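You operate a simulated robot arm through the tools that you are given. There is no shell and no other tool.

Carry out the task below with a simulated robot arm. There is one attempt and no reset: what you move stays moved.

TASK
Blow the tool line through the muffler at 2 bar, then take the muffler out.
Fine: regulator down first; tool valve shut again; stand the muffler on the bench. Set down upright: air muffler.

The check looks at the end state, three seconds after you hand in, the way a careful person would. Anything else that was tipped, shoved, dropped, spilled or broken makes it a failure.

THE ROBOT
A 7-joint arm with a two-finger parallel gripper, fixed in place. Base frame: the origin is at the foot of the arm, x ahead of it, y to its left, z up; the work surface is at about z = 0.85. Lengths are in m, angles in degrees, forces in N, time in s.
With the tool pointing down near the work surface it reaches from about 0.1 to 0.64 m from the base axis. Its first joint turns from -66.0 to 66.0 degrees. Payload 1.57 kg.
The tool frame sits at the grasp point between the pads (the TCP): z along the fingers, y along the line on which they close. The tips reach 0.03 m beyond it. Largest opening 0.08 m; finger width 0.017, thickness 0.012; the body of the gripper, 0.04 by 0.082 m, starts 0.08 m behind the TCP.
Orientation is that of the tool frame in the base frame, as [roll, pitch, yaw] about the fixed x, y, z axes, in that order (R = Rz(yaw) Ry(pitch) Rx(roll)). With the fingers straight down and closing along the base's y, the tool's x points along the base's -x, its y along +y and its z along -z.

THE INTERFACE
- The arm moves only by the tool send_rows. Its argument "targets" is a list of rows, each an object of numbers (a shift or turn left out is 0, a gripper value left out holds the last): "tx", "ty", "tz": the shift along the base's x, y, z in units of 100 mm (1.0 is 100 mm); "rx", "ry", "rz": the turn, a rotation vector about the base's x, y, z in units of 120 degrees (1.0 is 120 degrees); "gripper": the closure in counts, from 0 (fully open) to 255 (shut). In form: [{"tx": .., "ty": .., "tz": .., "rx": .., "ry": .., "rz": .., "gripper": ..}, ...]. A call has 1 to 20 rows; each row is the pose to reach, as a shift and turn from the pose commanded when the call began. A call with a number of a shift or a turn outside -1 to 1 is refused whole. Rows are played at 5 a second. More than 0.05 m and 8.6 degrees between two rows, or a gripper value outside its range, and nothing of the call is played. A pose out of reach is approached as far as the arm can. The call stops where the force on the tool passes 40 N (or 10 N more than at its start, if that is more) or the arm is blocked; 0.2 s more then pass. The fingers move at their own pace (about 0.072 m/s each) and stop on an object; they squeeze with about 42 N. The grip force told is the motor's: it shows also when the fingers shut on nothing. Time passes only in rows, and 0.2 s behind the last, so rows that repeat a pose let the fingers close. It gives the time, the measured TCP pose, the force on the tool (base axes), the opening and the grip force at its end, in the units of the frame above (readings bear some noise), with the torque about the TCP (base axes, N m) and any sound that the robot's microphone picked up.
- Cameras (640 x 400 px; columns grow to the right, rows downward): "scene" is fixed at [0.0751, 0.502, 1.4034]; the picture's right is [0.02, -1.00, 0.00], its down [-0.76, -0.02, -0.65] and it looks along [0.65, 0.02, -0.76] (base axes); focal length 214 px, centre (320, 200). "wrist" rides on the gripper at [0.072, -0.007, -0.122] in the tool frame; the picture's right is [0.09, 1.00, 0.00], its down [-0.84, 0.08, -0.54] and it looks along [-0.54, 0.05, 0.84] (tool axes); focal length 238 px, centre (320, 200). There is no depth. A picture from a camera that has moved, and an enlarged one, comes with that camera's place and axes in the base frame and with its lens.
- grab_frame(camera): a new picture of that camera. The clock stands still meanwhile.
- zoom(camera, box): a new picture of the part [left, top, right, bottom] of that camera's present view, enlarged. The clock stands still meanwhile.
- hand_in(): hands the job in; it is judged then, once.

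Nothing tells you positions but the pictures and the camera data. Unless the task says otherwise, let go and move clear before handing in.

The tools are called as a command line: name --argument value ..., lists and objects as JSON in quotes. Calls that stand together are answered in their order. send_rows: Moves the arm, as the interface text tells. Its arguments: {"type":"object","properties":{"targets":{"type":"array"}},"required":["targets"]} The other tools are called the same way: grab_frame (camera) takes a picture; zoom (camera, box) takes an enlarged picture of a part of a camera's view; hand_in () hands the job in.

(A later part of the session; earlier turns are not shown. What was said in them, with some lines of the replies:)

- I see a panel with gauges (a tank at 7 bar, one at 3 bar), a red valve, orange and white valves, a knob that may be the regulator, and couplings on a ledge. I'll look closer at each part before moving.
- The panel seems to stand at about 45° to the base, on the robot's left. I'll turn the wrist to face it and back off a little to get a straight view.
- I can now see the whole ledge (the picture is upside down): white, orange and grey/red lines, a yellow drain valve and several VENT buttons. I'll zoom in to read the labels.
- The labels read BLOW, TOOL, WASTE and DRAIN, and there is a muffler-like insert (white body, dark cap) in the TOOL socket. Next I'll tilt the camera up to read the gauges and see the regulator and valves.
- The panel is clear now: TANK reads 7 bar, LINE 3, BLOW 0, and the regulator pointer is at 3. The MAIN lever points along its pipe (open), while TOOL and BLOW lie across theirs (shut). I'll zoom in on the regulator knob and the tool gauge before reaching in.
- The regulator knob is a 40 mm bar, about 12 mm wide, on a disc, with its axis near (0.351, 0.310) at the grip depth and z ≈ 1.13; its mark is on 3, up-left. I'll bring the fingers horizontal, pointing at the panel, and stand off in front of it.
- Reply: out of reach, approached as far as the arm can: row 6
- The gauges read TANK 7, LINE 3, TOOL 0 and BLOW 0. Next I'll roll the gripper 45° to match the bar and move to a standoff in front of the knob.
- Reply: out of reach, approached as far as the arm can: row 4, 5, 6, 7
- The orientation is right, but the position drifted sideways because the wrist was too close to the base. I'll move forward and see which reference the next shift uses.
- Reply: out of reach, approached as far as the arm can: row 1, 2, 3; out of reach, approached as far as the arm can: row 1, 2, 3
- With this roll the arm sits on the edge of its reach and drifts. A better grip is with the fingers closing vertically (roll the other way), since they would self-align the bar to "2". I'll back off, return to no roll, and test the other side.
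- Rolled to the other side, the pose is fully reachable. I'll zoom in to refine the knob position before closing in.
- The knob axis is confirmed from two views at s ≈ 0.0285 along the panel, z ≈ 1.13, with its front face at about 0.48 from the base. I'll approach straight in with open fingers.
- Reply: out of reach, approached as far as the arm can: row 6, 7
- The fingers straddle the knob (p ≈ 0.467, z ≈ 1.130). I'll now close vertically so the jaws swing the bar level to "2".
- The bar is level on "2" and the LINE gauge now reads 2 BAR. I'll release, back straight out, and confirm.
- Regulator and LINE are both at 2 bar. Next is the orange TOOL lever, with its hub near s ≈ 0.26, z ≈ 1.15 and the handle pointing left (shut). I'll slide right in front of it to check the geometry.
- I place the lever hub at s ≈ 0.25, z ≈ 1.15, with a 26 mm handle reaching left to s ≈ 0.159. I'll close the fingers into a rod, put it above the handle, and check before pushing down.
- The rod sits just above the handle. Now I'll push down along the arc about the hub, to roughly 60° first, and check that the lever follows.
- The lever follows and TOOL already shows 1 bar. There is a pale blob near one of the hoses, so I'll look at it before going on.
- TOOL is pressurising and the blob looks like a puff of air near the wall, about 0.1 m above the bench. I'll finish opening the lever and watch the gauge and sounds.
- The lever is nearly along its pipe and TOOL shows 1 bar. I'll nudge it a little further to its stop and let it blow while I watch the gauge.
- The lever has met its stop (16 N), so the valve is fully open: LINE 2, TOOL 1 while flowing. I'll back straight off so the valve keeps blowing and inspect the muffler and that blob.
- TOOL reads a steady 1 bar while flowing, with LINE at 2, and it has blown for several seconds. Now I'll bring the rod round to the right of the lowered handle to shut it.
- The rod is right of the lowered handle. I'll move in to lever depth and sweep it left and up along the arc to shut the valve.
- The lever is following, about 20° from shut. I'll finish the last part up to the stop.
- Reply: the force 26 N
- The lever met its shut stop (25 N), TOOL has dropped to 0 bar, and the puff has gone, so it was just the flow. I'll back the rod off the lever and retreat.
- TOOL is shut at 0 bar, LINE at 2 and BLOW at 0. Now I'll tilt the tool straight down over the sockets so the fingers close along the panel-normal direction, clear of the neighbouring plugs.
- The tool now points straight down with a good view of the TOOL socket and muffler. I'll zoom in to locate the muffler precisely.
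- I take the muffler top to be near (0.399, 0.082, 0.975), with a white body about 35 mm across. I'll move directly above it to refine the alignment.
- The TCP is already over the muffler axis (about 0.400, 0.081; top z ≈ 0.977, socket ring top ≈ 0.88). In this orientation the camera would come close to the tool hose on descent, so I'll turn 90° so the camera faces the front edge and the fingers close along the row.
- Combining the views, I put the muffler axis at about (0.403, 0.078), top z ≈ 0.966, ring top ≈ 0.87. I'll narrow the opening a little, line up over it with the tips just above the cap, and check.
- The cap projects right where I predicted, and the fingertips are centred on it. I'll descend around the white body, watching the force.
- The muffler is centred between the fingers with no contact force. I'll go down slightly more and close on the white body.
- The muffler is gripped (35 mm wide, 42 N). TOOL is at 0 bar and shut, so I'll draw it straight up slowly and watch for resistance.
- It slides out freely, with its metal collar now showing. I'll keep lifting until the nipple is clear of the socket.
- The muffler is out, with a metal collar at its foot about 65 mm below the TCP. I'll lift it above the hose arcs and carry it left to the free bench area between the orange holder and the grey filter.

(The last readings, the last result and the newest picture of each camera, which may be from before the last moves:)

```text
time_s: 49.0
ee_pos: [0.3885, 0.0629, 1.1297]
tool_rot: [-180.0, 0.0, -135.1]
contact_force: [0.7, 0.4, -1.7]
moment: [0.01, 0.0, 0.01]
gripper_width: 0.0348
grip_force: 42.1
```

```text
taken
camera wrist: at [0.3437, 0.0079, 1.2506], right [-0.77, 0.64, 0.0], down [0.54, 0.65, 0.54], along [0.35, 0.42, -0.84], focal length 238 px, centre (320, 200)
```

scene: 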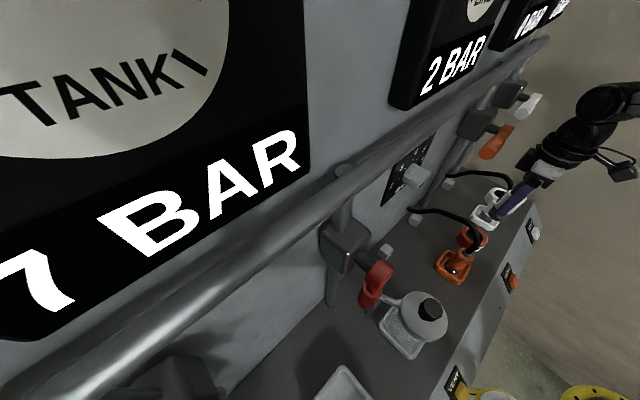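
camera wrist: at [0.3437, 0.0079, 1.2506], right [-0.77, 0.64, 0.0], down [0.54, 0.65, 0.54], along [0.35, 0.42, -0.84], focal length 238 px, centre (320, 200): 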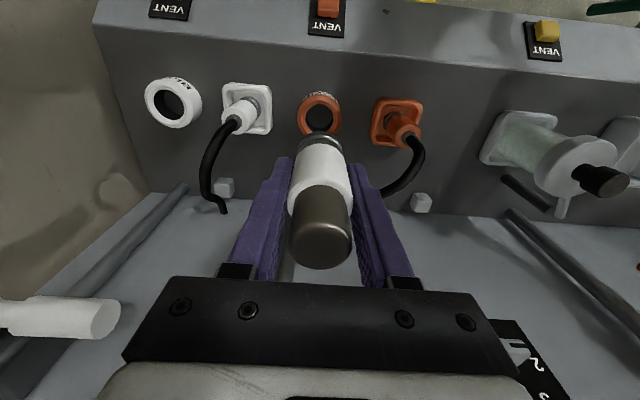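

send_rows --targets '[{"tx": -0.19, "ty": 0.19}, {"tx": -0.38, "ty": 0.38}, {"tx": -0.57, "ty": 0.57}, {"tx": -0.76, "ty": 0.76}, {"tx": -0.76, "ty": 0.76}]'

send_rows --targets '[{"tx": -0.19, "ty": 0.19}, {"tx": -0.38, "ty": 0.38}, {"tx": -0.57, "ty": 0.57}, {"tx": -0.74, "ty": 0.74}, {"tx": -0.74, "ty": 0.74}]'

grab_frame --camera "wrist"

grab_frame --camera "scene"

```text
time_s: 50.2
ee_pos: [0.3125, 0.14, 1.1295]
tool_rot: [180.0, 0.1, -135.1]
contact_force: [0.4, 0.0, -2.0]
moment: [-0.03, -0.02, -0.02]
gripper_width: 0.0348
grip_force: 42.3
```

```text
time_s: 51.4
ee_pos: [0.2397, 0.2127, 1.1306]
tool_rot: [180.0, 0.0, -135.0]
contact_force: [-0.3, 0.2, -0.7]
moment: [0.02, -0.02, -0.01]
gripper_width: 0.0349
grip_force: 42.1
```

```text
taken
camera wrist: at [0.1941, 0.1577, 1.251], right [-0.77, 0.64, 0.0], down [0.54, 0.65, 0.54], along [0.35, 0.42, -0.84], focal length 238 px, centre (320, 200)
```

wrist: 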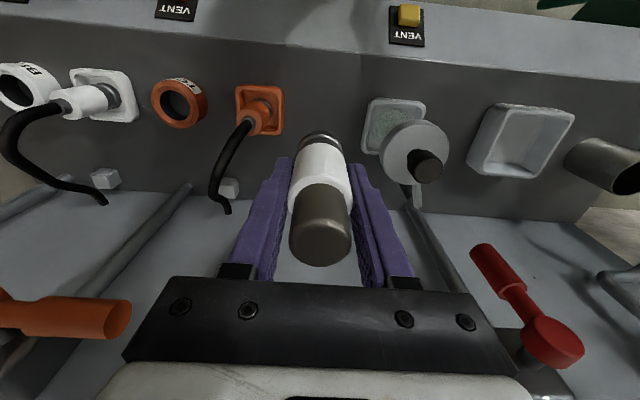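

```text
taken
```

scene: 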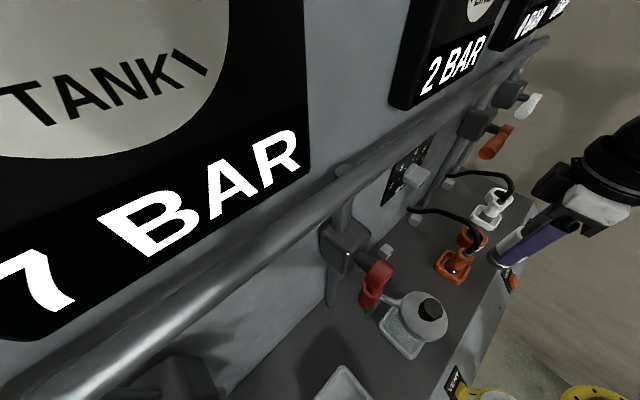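

Clear path confirmed. I'll centre over the gap between the orange holder and the filter (s ≈ 0.007, p ≈ 0.36) and start lowering.

send_rows --targets '[{"tx": 0.1, "ty": 0.18, "tz": -0.1}, {"tx": 0.198, "ty": 0.368, "tz": -0.3}, {"tx": 0.198, "ty": 0.368, "tz": -0.55}, {"tx": 0.198, "ty": 0.368, "tz": -0.8}, {"tx": 0.198, "ty": 0.368, "tz": -1.0}, {"tx": 0.198, "ty": 0.368, "tz": -1.0}]'

grab_frame --camera "wrist"

grab_frame --camera "scene"

```text
time_s: 52.8
ee_pos: [0.2593, 0.2487, 1.028]
tool_rot: [179.9, 0.1, -135.0]
contact_force: [0.6, 0.0, -1.8]
moment: [0.04, 0.0, 0.01]
gripper_width: 0.0347
grip_force: 41.9
```

```text
taken
camera wrist: at [0.2137, 0.1924, 1.1497], right [-0.77, 0.64, 0.0], down [0.54, 0.65, 0.54], along [0.35, 0.42, -0.84], focal length 238 px, centre (320, 200)
```

wrist: 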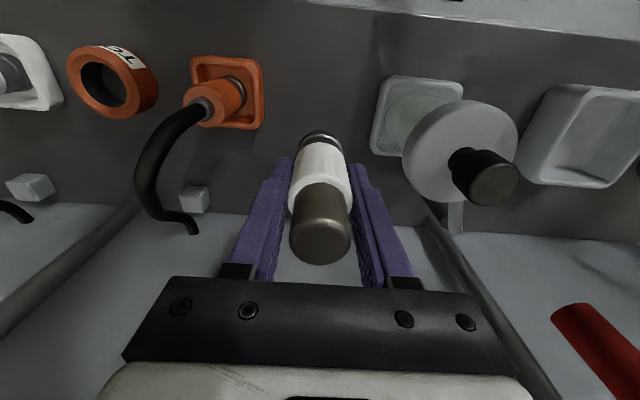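

```text
taken
```

scene: 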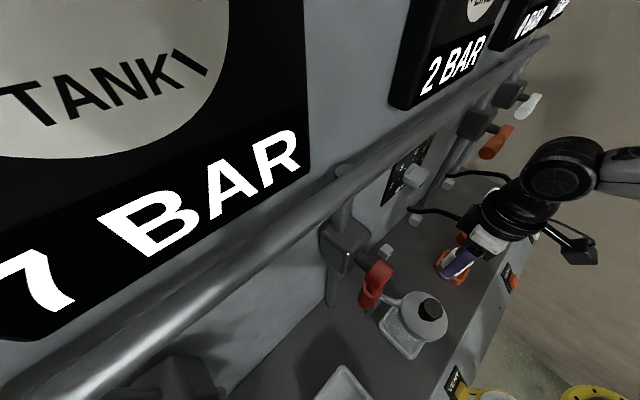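

There is room on both sides (the filter head starts about 7 cm to the left). I'll continue down to just above the bench.

send_rows --targets '[{"tz": -0.25}, {"tz": -0.5}, {"tz": -0.75}, {"tz": -0.95}, {"tz": -0.95}]'

grab_frame --camera "wrist"

zoom --camera "scene" --box '[380, 180, 540, 340]'

```text
time_s: 54.0
ee_pos: [0.2575, 0.2494, 0.9308]
tool_rot: [180.0, 0.0, -135.1]
contact_force: [-0.4, -0.3, -1.2]
moment: [0.02, 0.02, 0.0]
gripper_width: 0.0348
grip_force: 42.3
```

```text
taken
camera wrist: at [0.2124, 0.1943, 1.0534], right [-0.77, 0.64, 0.0], down [0.54, 0.65, 0.54], along [0.35, 0.42, -0.84], focal length 238 px, centre (320, 200)
```

wrist: 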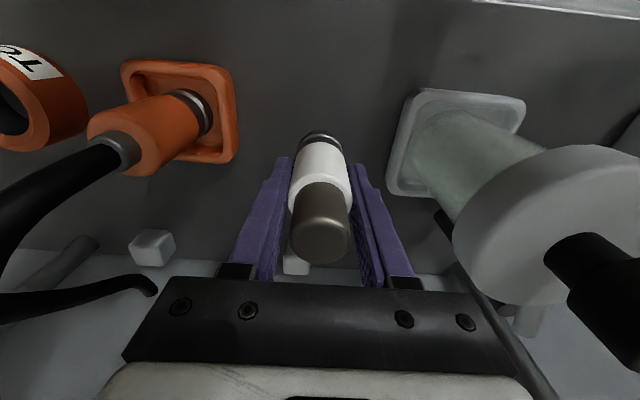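

```text
2.50 times, centred on (460, 260) of scene
camera zoom: at [0.0752, 0.502, 1.4034], right [0.02, -1.0, 0.0], down [-0.76, -0.02, -0.65], along [0.65, 0.02, -0.76], focal length 536 px, centre (-30, 50)
```

zoom: 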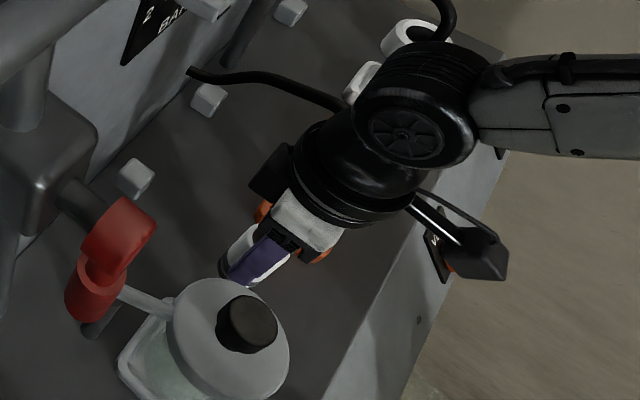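

About 1–2 cm above the bench now with no contact. I'll lower in small steps until I feel the bench.

send_rows --targets '[{"tz": -0.04}, {"tz": -0.08}, {"tz": -0.11}, {"tz": -0.13}, {"tz": -0.13}]'

```text
time_s: 55.2
ee_pos: [0.2574, 0.2513, 0.9206]
tool_rot: [180.0, 0.0, -135.1]
contact_force: [-0.4, -1.0, -0.1]
moment: [0.01, -0.02, -0.02]
gripper_width: 0.0351
grip_force: 42.0
```

send_rows --targets '[{"tz": -0.02}, {"tz": -0.04}, {"tz": -0.04}]'

zoom --camera "wrist" --box '[240, 100, 400, 240]'

```text
time_s: 56.0
ee_pos: [0.2585, 0.2488, 0.9151]
tool_rot: [180.0, 0.0, -135.1]
contact_force: [0.0, 0.2, -1.0]
moment: [0.02, -0.02, 0.02]
gripper_width: 0.0349
grip_force: 42.2
```

```text
2.86 times, centred on (320, 170) of wrist
camera zoom: at [0.213, 0.1948, 1.0378], right [-0.77, 0.64, 0.0], down [0.54, 0.65, 0.54], along [0.35, 0.42, -0.84], focal length 681 px, centre (320, 286)
```

zoom: 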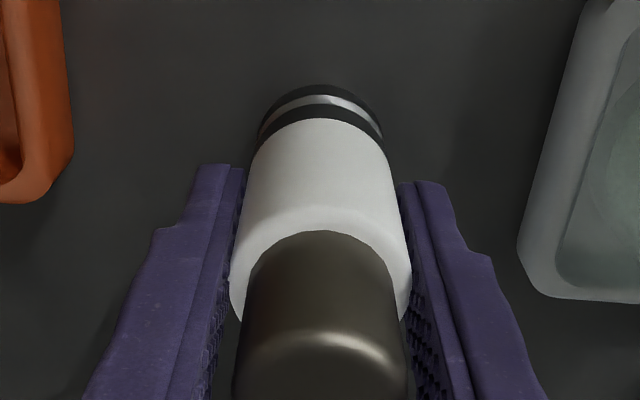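

send_rows --targets '[{"tz": -0.02}, {"tz": -0.03}, {"tz": -0.03}]'

```text
time_s: 56.8
ee_pos: [0.2599, 0.2505, 0.9143]
tool_rot: [180.0, 0.1, -135.1]
contact_force: [-3.4, -0.7, 11.9]
moment: [-0.01, 0.27, 0.02]
gripper_width: 0.0349
grip_force: 42.1
```

I felt the bench (12 N). I'll ease off slightly, then open gently.

send_rows --targets '[{"tz": 0.015}, {"tz": 0.015}, {"tz": 0.015, "gripper": 138}, {"tz": 0.015, "gripper": 128}, {"tz": 0.015, "gripper": 115}, {"tz": 0.015, "gripper": 95}, {"tz": 0.015, "gripper": 75}, {"tz": 0.015, "gripper": 65}, {"tz": 0.015, "gripper": 65}]'

grab_frame --camera "wrist"

zoom --camera "wrist" --box '[220, 80, 420, 260]'

```text
time_s: 58.8
ee_pos: [0.2597, 0.2504, 0.916]
tool_rot: [180.0, 0.0, -135.0]
contact_force: [0.8, -0.6, -0.3]
moment: [-0.01, 0.0, -0.01]
gripper_width: 0.0594
grip_force: 0.1
```

```text
taken
camera wrist: at [0.2137, 0.195, 1.0369], right [-0.77, 0.64, 0.0], down [0.54, 0.65, 0.54], along [0.35, 0.42, -0.84], focal length 238 px, centre (320, 200)
```

wrist: 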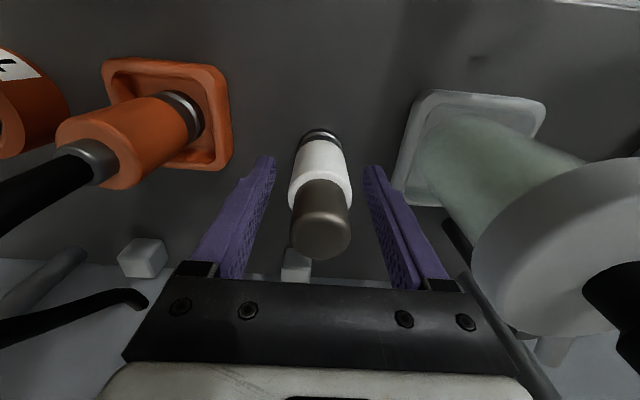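

```text
2.22 times, centred on (320, 170) of wrist
camera zoom: at [0.2137, 0.195, 1.0369], right [-0.77, 0.64, 0.0], down [0.54, 0.65, 0.54], along [0.35, 0.42, -0.84], focal length 530 px, centre (320, 267)
```

zoom: 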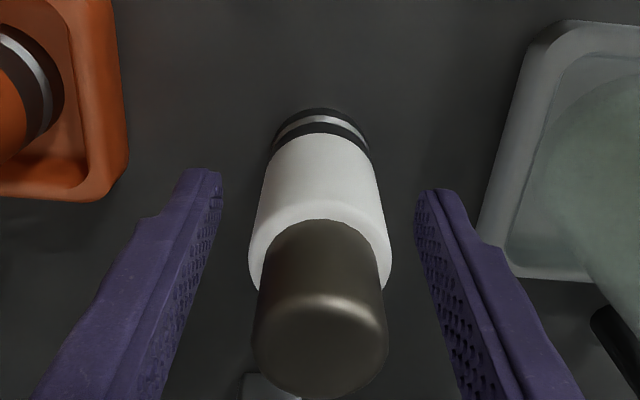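

The muffler stands on its own with the fingers clear on both sides. I'll rise straight up.

send_rows --targets '[{"tz": 0.15}, {"tz": 0.3}, {"tz": 0.5}, {"tz": 0.75}, {"tz": 1.0}, {"tz": 1.0}]'

send_rows --targets '[{"tz": 0.25}, {"tz": 0.5}, {"tz": 0.75}, {"tz": 1.0}, {"tx": -0.2, "ty": -0.2, "tz": 1.0}, {"tx": -0.4, "ty": -0.4, "tz": 1.0}, {"tx": -0.4, "ty": -0.4, "tz": 1.0}]'

grab_frame --camera "wrist"

grab_frame --camera "scene"

zoom --camera "scene" --box '[380, 180, 540, 340]'

```text
time_s: 60.2
ee_pos: [0.2598, 0.2505, 1.0157]
tool_rot: [180.0, 0.0, -135.1]
contact_force: [0.5, -0.3, 0.5]
moment: [0.0, -0.02, 0.01]
gripper_width: 0.0597
grip_force: 0.1
```

```text
time_s: 61.8
ee_pos: [0.2178, 0.2103, 1.115]
tool_rot: [-180.0, 0.1, -135.1]
contact_force: [0.3, 0.7, 0.1]
moment: [0.0, -0.02, 0.0]
gripper_width: 0.0595
grip_force: 0.0
```

```text
taken
camera wrist: at [0.1722, 0.1553, 1.2371], right [-0.77, 0.64, 0.0], down [0.54, 0.65, 0.54], along [0.35, 0.42, -0.84], focal length 238 px, centre (320, 200)
```

wrist: 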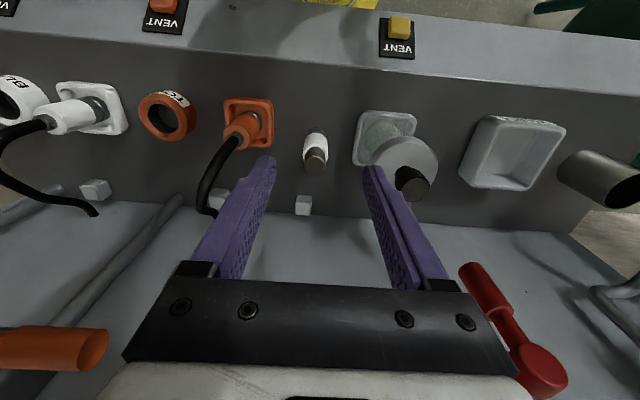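

```text
taken
```

scene: 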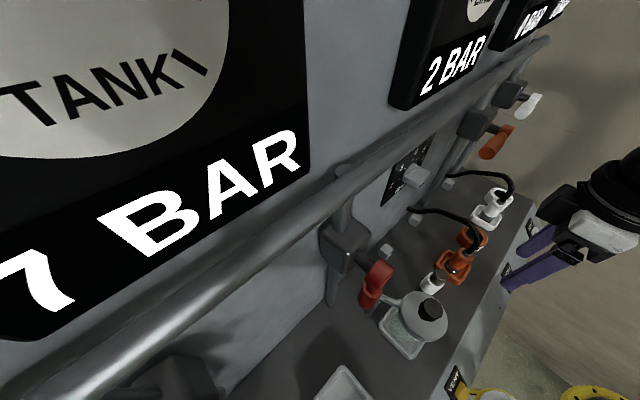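

```text
2.50 times, centred on (460, 260) of scene
camera zoom: at [0.0751, 0.502, 1.4034], right [0.02, -1.0, 0.0], down [-0.76, -0.02, -0.65], along [0.65, 0.02, -0.76], focal length 536 px, centre (-30, 50)
```

zoom: 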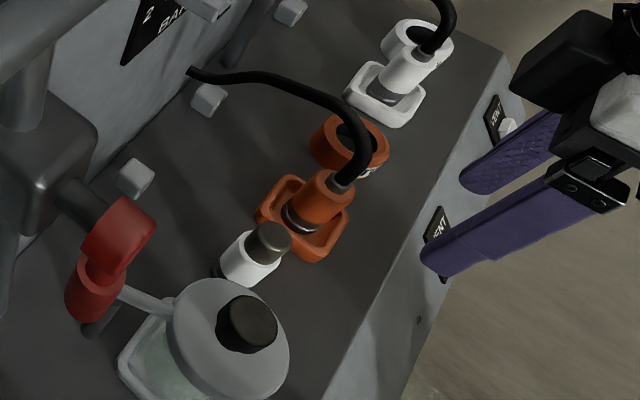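

The muffler stands upright on the bench and nothing around it has moved. I'll make a last check of the lever, regulator and gauges before handing in.

zoom --camera "scene" --box '[440, 60, 560, 180]'

zoom --camera "scene" --box '[380, 0, 640, 162]'

send_rows --targets '[{"rx": 0.047, "ry": -0.047, "tx": -0.05, "ty": -0.05, "tz": 0.2}, {"rx": 0.094, "ry": -0.094, "tx": -0.1, "ty": -0.1, "tz": 0.4}, {"rx": 0.141, "ry": -0.141, "tx": -0.2, "ty": -0.2, "tz": 0.6}, {"rx": 0.188, "ry": -0.188, "tx": -0.3, "ty": -0.3, "tz": 0.8}, {"rx": 0.236, "ry": -0.236, "tx": -0.4, "ty": -0.4, "tz": 0.95}, {"rx": 0.236, "ry": -0.236, "tx": -0.4, "ty": -0.4, "tz": 0.95}]'

grab_frame --camera "wrist"

```text
3.33 times, centred on (500, 120) of scene
camera zoom: at [0.0751, 0.502, 1.4034], right [0.02, -1.0, 0.0], down [-0.76, -0.02, -0.65], along [0.65, 0.02, -0.76], focal length 715 px, centre (-280, 467)
```

zoom: 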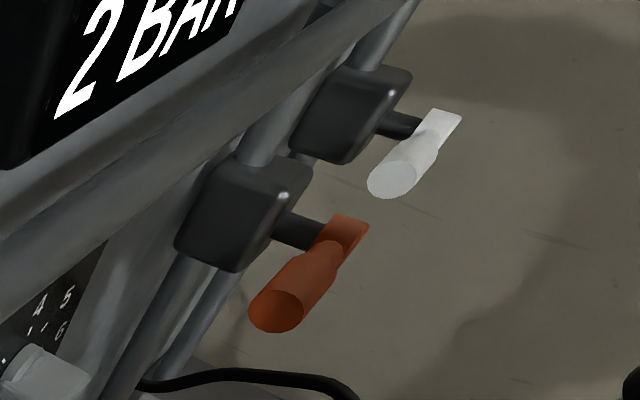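

```text
2.46 times, centred on (510, 81) of scene
camera zoom: at [0.0751, 0.502, 1.4034], right [0.02, -1.0, 0.0], down [-0.76, -0.02, -0.65], along [0.65, 0.02, -0.76], focal length 528 px, centre (-148, 493)
```

zoom: 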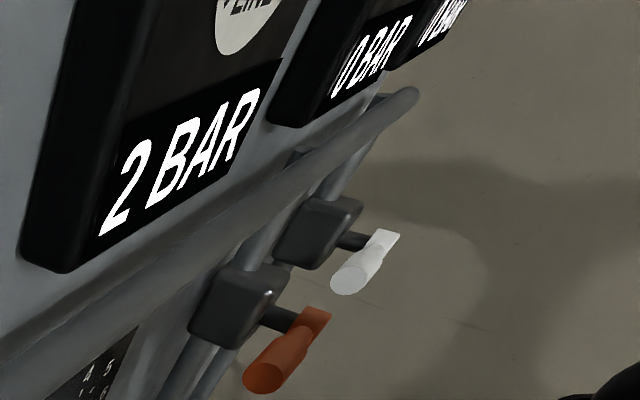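

```text
time_s: 63.2
ee_pos: [0.1792, 0.1712, 1.2103]
tool_rot: [179.8, 40.2, -135.1]
contact_force: [-0.2, -0.6, -0.3]
moment: [-0.02, -0.05, -0.01]
gripper_width: 0.0597
grip_force: 0.0
```

```text
taken
camera wrist: at [0.0894, 0.071, 1.257], right [-0.75, 0.66, -0.06], down [0.15, 0.26, 0.95], along [0.64, 0.71, -0.29], focal length 238 px, centre (320, 200)
```

wrist: 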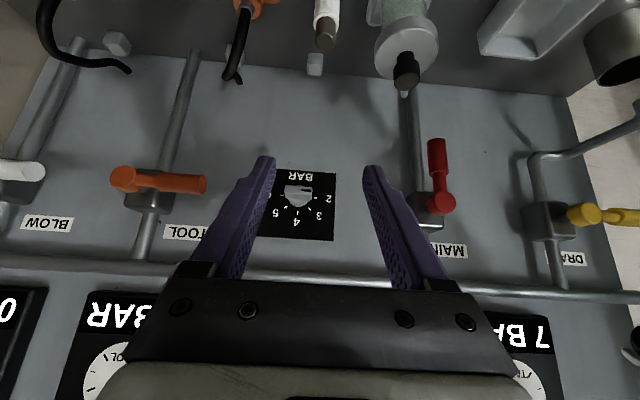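

The TOOL lever is back exactly where it started (shut). LINE reads 2 bar and TOOL and BLOW read 0. The regulator points at 2, MAIN and DRAIN are untouched, and the muffler stands upright on the bench with the arm clear. I'm handing in now.

hand_in

```text
The job is handed in.
```

The tool line has been blown through the muffler at 2 bar, and the muffler is now out and standing upright on the bench. I've handed the job in, but no pass or fail result has come back yet.

- **Regulator:** I turned it down from 3 to 2 bar before opening anything. LINE reads 2 bar.
- **Blow:** I opened the TOOL valve fully for several seconds. TOOL held at 1 bar while air flowed, with LINE at 2 bar. A pale puff showed near the wall while the valve was open and went when it shut.
- **Valve shut:** I pushed the TOOL lever back to its stop, where it started. TOOL dropped to 0 bar before I touched the muffler.
- **Muffler:** It slid straight out of the TOOL socket without resistance. It now stands between the orange plug holder and the grey filter.

In the last pictures BLOW, MAIN, DRAIN, the plugs and the hoses all looked undisturbed, and the arm was clear of everything.
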